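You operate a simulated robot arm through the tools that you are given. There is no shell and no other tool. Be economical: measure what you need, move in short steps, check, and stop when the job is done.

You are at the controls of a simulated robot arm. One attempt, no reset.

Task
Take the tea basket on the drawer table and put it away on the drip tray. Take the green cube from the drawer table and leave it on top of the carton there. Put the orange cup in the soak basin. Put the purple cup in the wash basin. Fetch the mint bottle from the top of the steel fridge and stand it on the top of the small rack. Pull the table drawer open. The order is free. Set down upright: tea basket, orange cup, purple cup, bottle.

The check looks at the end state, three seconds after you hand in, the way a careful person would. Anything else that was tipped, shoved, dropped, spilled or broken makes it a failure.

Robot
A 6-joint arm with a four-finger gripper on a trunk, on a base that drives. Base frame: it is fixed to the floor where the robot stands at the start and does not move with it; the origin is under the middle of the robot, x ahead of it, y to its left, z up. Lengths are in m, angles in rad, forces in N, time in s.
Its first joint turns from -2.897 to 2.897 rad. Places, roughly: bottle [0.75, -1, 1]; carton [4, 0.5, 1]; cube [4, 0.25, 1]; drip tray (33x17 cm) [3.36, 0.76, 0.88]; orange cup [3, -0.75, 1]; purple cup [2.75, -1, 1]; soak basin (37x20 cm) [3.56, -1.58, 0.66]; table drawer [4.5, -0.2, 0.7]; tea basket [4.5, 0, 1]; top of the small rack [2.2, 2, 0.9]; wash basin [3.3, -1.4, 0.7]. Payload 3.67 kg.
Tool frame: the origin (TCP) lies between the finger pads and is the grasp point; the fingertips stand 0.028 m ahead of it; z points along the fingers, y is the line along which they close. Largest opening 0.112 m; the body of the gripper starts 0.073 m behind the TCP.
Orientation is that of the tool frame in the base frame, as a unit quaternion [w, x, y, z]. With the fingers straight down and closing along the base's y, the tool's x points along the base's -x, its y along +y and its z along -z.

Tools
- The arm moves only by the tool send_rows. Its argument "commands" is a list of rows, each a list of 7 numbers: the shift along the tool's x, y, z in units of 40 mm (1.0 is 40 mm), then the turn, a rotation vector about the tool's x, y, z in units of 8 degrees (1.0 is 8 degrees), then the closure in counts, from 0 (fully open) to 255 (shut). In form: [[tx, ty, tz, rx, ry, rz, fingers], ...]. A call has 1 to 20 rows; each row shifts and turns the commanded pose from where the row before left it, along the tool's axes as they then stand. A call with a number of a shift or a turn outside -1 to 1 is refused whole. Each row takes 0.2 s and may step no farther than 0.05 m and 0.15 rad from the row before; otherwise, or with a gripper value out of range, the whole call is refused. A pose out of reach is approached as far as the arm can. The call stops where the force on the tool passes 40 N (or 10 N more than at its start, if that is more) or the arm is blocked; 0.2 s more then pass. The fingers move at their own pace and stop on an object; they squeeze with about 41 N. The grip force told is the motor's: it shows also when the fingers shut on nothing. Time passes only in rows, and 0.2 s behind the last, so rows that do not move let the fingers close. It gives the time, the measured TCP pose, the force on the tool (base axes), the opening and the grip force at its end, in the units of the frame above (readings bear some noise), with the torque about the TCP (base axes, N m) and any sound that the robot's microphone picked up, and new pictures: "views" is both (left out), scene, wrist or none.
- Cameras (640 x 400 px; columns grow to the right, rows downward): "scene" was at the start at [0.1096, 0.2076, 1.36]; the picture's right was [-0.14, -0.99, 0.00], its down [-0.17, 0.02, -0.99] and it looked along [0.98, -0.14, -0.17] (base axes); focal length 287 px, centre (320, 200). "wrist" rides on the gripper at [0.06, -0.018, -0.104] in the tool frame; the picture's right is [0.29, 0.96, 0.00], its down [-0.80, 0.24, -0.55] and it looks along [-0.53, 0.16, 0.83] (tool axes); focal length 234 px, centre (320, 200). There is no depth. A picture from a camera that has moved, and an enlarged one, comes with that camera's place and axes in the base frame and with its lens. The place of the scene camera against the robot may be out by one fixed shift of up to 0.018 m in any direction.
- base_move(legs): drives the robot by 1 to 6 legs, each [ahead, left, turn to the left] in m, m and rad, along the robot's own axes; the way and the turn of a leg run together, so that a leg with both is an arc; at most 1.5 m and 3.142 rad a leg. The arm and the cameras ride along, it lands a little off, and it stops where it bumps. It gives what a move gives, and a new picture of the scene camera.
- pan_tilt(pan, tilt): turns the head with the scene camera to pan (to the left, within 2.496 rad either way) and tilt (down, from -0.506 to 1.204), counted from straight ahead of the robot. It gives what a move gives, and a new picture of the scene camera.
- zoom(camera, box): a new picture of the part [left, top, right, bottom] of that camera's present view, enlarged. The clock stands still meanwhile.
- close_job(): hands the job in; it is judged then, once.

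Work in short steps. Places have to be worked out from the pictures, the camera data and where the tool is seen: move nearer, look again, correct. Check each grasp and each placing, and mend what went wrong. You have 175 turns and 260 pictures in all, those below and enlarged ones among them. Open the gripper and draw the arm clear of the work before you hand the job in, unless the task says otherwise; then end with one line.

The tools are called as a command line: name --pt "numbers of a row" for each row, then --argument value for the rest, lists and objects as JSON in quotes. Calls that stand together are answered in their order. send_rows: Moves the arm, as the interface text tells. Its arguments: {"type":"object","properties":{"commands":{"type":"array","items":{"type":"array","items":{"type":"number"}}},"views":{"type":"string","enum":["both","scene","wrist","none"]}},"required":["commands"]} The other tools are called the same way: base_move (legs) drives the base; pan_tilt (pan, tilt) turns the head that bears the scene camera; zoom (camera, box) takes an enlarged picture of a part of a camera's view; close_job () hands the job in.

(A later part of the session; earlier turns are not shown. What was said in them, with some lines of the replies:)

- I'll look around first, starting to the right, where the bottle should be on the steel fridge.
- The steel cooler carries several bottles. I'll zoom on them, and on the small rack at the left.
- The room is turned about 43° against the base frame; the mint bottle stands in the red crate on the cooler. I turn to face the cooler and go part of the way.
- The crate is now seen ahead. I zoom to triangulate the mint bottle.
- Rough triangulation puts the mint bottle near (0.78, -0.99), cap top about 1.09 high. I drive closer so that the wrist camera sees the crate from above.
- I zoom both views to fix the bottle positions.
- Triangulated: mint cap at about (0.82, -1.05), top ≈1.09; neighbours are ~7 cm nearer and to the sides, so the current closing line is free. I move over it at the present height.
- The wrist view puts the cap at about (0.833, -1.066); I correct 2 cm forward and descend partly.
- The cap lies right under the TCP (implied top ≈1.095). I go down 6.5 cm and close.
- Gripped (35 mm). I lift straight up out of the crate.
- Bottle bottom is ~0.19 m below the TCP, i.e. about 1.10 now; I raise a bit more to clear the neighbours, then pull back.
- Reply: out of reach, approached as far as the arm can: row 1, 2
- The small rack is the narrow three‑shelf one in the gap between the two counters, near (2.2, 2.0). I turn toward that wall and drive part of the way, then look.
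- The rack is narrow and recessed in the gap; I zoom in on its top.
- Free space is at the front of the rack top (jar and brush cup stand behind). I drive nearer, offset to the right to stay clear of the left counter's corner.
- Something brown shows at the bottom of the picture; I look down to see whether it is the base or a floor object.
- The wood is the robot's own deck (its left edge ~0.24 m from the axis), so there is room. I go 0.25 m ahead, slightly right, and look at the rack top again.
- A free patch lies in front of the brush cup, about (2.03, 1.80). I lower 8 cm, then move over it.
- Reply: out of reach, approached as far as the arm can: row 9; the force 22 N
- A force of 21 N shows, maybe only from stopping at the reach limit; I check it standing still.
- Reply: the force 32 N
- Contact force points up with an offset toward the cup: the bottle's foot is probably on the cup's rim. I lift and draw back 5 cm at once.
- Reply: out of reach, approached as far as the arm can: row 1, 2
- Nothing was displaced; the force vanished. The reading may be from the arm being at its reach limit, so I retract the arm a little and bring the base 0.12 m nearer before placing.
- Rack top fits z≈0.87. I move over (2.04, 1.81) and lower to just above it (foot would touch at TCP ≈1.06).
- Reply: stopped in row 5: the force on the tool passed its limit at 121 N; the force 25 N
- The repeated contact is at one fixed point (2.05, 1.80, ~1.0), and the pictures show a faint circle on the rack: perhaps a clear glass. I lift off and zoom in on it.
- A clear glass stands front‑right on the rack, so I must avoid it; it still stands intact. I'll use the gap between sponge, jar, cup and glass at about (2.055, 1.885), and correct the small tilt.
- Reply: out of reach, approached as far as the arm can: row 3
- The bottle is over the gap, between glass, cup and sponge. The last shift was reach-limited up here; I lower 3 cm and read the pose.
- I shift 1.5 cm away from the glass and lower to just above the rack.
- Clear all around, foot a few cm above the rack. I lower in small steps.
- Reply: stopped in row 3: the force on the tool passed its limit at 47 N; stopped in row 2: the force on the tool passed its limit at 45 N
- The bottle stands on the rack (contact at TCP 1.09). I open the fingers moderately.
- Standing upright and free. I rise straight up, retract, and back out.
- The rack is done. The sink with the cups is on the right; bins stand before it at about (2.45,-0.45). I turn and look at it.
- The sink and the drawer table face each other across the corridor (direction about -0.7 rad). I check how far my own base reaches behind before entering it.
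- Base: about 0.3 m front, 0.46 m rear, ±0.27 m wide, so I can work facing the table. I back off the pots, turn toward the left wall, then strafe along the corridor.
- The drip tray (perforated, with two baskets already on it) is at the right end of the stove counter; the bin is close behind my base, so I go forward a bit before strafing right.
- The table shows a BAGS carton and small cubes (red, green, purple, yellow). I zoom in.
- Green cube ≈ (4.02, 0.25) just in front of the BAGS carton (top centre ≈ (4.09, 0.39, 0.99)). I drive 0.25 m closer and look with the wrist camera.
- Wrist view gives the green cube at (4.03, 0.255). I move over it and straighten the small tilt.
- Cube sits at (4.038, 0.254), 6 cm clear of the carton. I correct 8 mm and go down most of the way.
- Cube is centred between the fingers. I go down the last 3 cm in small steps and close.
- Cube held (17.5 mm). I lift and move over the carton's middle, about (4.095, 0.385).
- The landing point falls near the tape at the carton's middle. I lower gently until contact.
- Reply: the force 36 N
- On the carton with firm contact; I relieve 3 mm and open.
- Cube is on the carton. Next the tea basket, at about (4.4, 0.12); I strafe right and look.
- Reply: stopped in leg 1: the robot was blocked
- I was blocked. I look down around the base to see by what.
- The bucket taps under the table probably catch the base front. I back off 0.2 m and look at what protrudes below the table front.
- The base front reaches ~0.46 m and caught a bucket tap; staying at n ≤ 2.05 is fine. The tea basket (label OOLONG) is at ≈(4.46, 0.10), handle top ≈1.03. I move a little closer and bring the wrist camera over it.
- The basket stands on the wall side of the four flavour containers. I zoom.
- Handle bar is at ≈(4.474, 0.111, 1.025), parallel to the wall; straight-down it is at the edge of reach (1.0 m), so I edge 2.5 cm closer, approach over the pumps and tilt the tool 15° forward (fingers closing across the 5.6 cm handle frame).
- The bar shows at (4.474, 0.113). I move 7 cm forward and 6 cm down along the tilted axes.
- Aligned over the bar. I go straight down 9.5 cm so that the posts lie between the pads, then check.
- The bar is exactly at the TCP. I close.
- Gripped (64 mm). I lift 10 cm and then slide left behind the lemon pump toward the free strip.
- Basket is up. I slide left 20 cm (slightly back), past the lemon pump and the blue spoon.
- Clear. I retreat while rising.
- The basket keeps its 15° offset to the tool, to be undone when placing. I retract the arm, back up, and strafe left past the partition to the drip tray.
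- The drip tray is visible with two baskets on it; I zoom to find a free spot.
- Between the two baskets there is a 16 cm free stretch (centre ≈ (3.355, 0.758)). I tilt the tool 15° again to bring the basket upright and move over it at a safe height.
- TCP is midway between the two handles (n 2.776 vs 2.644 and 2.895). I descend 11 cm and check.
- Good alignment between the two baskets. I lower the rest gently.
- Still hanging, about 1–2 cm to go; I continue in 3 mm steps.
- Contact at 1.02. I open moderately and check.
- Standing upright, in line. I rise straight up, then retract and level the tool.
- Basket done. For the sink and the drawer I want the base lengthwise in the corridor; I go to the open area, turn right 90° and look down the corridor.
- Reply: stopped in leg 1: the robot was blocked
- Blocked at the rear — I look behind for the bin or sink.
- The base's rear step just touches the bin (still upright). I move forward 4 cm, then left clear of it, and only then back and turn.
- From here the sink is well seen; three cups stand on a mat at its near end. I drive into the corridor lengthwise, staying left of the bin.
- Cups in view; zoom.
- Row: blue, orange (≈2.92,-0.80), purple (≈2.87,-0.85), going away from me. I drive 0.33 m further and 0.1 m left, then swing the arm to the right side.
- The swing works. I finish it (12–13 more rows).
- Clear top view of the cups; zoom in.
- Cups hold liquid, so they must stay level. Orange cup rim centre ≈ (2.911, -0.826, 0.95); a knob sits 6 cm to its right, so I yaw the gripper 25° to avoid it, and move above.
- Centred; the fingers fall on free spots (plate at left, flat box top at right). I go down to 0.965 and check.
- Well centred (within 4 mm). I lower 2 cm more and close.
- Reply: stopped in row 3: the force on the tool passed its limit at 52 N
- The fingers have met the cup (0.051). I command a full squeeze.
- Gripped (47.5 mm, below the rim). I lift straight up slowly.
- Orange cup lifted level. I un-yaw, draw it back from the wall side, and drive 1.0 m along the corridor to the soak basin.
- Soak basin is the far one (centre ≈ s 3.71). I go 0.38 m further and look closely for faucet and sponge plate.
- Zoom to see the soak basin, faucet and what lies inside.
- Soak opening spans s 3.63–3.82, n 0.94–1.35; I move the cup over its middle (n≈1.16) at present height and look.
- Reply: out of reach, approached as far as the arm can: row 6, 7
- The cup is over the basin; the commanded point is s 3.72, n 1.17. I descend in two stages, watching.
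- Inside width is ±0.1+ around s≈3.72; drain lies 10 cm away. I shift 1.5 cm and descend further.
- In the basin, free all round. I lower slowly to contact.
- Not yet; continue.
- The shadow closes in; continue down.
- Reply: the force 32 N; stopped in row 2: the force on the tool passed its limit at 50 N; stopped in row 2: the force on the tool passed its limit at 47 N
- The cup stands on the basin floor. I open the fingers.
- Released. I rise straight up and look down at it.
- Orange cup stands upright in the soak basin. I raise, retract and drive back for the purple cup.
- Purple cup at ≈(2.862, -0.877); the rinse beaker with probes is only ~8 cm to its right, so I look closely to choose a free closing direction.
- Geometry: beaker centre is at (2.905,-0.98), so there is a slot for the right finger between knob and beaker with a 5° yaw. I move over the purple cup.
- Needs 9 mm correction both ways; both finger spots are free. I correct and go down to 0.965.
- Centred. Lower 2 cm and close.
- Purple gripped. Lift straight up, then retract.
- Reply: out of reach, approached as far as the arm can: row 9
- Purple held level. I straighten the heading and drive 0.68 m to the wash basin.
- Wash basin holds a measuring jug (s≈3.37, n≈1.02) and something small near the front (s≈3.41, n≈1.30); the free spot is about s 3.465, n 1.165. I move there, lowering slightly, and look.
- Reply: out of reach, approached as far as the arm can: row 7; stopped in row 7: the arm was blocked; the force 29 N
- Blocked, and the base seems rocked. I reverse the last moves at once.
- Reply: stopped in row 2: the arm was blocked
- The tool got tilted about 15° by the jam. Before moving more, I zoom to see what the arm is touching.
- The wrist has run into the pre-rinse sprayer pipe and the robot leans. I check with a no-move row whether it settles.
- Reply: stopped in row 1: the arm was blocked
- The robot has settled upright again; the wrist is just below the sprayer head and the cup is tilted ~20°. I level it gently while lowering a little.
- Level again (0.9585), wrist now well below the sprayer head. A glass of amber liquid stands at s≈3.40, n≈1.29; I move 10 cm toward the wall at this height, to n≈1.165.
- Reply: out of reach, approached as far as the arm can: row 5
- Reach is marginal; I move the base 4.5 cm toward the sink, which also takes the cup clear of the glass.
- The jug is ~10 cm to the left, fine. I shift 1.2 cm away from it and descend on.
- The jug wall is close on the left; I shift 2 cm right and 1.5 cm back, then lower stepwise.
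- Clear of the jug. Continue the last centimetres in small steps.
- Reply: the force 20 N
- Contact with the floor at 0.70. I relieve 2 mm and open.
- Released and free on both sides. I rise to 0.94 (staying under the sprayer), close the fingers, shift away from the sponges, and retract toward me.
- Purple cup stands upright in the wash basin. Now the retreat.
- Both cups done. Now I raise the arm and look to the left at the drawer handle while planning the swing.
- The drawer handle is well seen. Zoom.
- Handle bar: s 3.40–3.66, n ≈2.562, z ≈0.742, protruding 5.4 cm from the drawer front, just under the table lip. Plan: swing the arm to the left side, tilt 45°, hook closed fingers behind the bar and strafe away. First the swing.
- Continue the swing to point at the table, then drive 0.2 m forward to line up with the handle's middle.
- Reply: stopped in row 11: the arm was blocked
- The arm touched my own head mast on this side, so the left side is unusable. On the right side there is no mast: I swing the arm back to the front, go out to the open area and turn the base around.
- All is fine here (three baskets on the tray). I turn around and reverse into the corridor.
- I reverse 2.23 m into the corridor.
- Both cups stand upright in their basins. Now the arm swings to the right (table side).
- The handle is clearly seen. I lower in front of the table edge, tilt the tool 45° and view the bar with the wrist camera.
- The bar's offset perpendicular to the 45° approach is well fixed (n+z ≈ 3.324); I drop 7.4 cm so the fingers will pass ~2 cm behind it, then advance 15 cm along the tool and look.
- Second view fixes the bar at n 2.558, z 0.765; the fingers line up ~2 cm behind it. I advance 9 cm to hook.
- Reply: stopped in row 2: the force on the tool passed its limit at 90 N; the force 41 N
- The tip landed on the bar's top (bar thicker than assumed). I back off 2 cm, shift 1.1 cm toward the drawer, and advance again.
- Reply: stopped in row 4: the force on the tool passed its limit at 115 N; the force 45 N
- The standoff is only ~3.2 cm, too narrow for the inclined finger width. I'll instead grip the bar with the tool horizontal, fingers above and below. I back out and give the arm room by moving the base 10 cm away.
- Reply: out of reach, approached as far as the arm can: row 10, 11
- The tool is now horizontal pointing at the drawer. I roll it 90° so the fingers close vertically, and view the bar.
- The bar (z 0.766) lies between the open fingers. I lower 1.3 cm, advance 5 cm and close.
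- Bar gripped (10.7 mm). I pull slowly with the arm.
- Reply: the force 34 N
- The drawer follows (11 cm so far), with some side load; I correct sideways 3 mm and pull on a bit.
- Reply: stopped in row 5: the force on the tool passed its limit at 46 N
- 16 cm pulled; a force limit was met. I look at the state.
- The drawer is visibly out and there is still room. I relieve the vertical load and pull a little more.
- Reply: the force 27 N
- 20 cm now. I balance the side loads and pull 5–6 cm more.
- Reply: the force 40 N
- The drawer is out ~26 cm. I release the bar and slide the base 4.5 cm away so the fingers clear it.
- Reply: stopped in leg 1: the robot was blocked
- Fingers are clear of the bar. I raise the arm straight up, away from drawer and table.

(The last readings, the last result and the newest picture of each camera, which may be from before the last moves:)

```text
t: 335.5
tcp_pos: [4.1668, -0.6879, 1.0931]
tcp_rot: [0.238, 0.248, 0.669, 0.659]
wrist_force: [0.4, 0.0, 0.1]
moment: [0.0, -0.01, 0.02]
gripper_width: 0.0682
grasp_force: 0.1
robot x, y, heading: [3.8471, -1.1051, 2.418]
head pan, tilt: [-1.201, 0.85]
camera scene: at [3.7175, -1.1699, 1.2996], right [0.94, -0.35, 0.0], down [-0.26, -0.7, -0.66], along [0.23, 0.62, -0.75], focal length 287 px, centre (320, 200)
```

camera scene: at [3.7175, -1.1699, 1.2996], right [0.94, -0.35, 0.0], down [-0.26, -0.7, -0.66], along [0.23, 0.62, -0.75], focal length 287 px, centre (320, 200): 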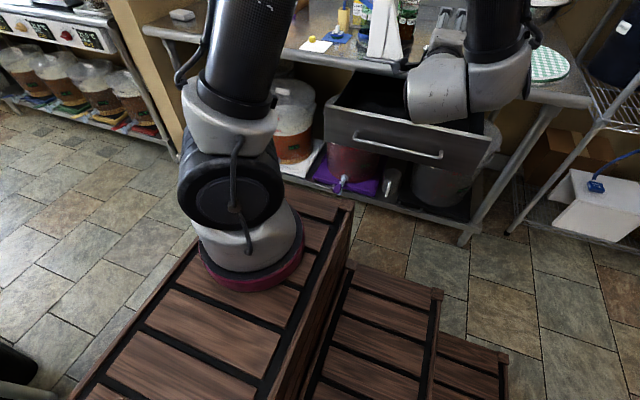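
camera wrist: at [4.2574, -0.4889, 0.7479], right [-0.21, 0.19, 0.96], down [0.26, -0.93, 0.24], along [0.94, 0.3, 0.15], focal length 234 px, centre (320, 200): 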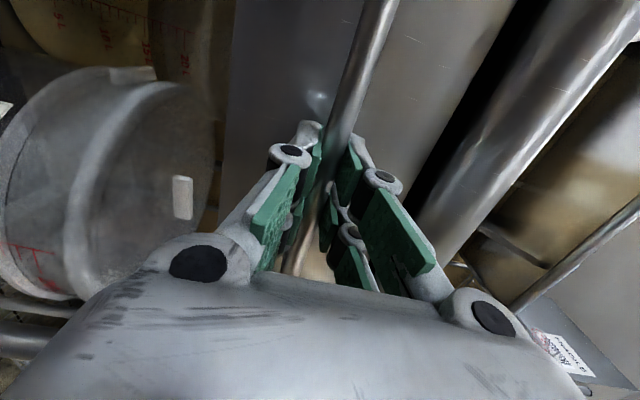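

The drawer is wide open. I ease the base off the sink side and check the table overall.

base_move --legs '[[0, -0.03, 0], [0.9, 0, 0]]'

pan_tilt --pan -2.2 --tilt 0.5

```text
t: 340.7
tcp_pos: [3.5072, -0.0703, 1.0937]
tcp_rot: [0.237, 0.244, 0.669, 0.661]
wrist_force: [0.4, 0.9, 0.7]
moment: [0.03, 0.02, 0.01]
gripper_width: 0.0683
grasp_force: 0.0
robot x, y, heading: [3.1936, -0.4885, 2.428]
head pan, tilt: [-1.201, 0.85]
camera scene: at [3.0632, -0.5581, 1.2996], right [0.94, -0.34, 0.0], down [-0.25, -0.71, -0.66], along [0.22, 0.62, -0.75], focal length 287 px, centre (320, 200)
```

scene: 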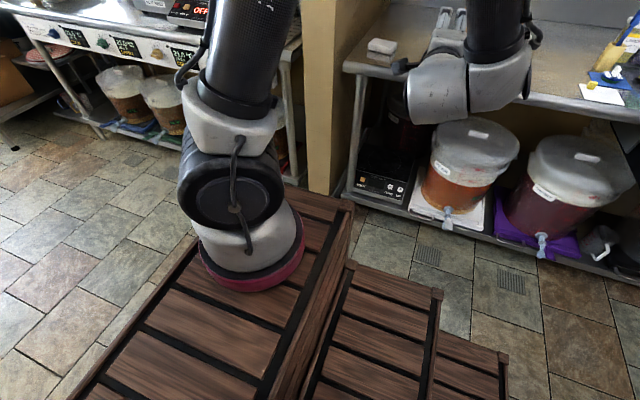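

```text
t: 341.9
tcp_pos: [3.5065, -0.0699, 1.093]
tcp_rot: [0.237, 0.245, 0.67, 0.66]
wrist_force: [0.7, -0.4, 0.1]
moment: [0.0, 0.01, -0.02]
gripper_width: 0.0684
grasp_force: 0.1
robot x, y, heading: [3.1945, -0.4873, 2.429]
head pan, tilt: [-2.201, 0.499]
camera scene: at [3.1255, -0.6112, 1.3296], right [0.23, -0.97, 0.0], down [-0.47, -0.11, -0.88], along [0.86, 0.2, -0.48], focal length 287 px, centre (320, 200)
```

scene: 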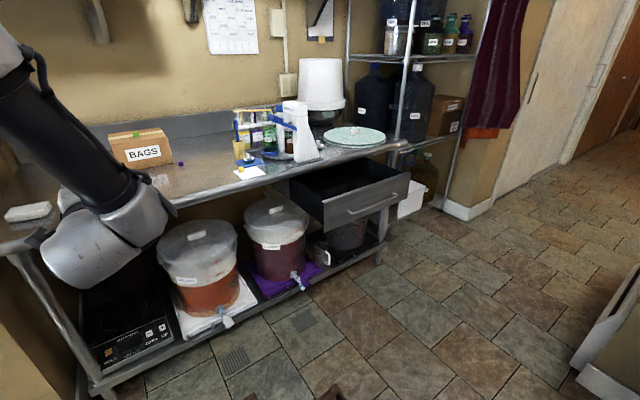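

Everything here looks right: drawer open, cube on the carton, table items untouched. A last look back at the sink.

pan_tilt --pan 2.3 --tilt 0.5

send_rows --pt "0 0.8 -0.6 0 0 0 0" --pt "0 0.8 -0.6 0 0 0 0" --pt "0 0 0 0 0 0 0" --views "none"

```text
t: 345.5
tcp_pos: [3.5068, -0.07, 1.0941]
tcp_rot: [0.236, 0.243, 0.67, 0.661]
wrist_force: [-0.5, 0.1, -0.6]
moment: [0.0, -0.04, 0.01]
gripper_width: 0.068
grasp_force: 0.2
robot x, y, heading: [3.1968, -0.4867, 2.427]
head pan, tilt: [2.3, 0.499]
camera scene: at [3.0383, -0.7227, 1.3296], right [-1.0, -0.02, 0.0], down [-0.01, 0.48, -0.88], along [0.01, -0.88, -0.48], focal length 287 px, centre (320, 200)
```

scene: 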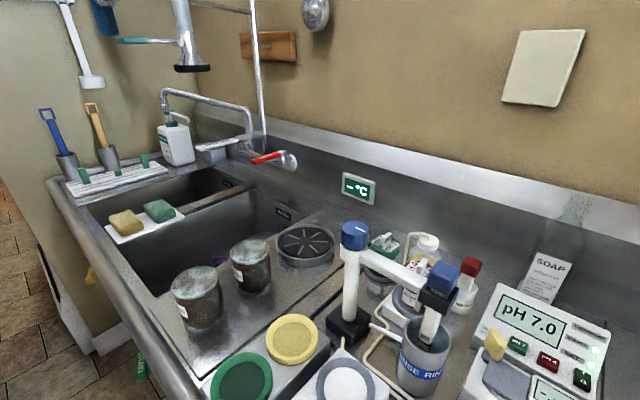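

```text
t: 346.3
tcp_pos: [3.4755, -0.1068, 1.1588]
tcp_rot: [0.236, 0.244, 0.669, 0.661]
wrist_force: [0.3, 0.3, 0.0]
moment: [-0.01, -0.01, 0.03]
gripper_width: 0.1119
grasp_force: 0.1
robot x, y, heading: [3.1983, -0.4899, 2.431]
head pan, tilt: [2.3, 0.499]
```

The sink is in order and the arm is clear with the gripper open. I hand the job in.

close_job

```text
The job is handed in.
```

I finished all six parts and handed the job in: the tea basket is on the drip tray, the green cube is on the carton, the orange cup is in the soak basin, the purple cup is in the wash basin, the mint bottle is on the small rack and the drawer is open about 26 cm. There were some bumps on the way: the bottle came down hard on a clear glass on the rack, the arm hit the pre-rinse sprayer while the purple cup was tilted about 20°, and the base touched a bin and the sink side. In the pictures I took afterwards nothing looked moved, spilled or broken.
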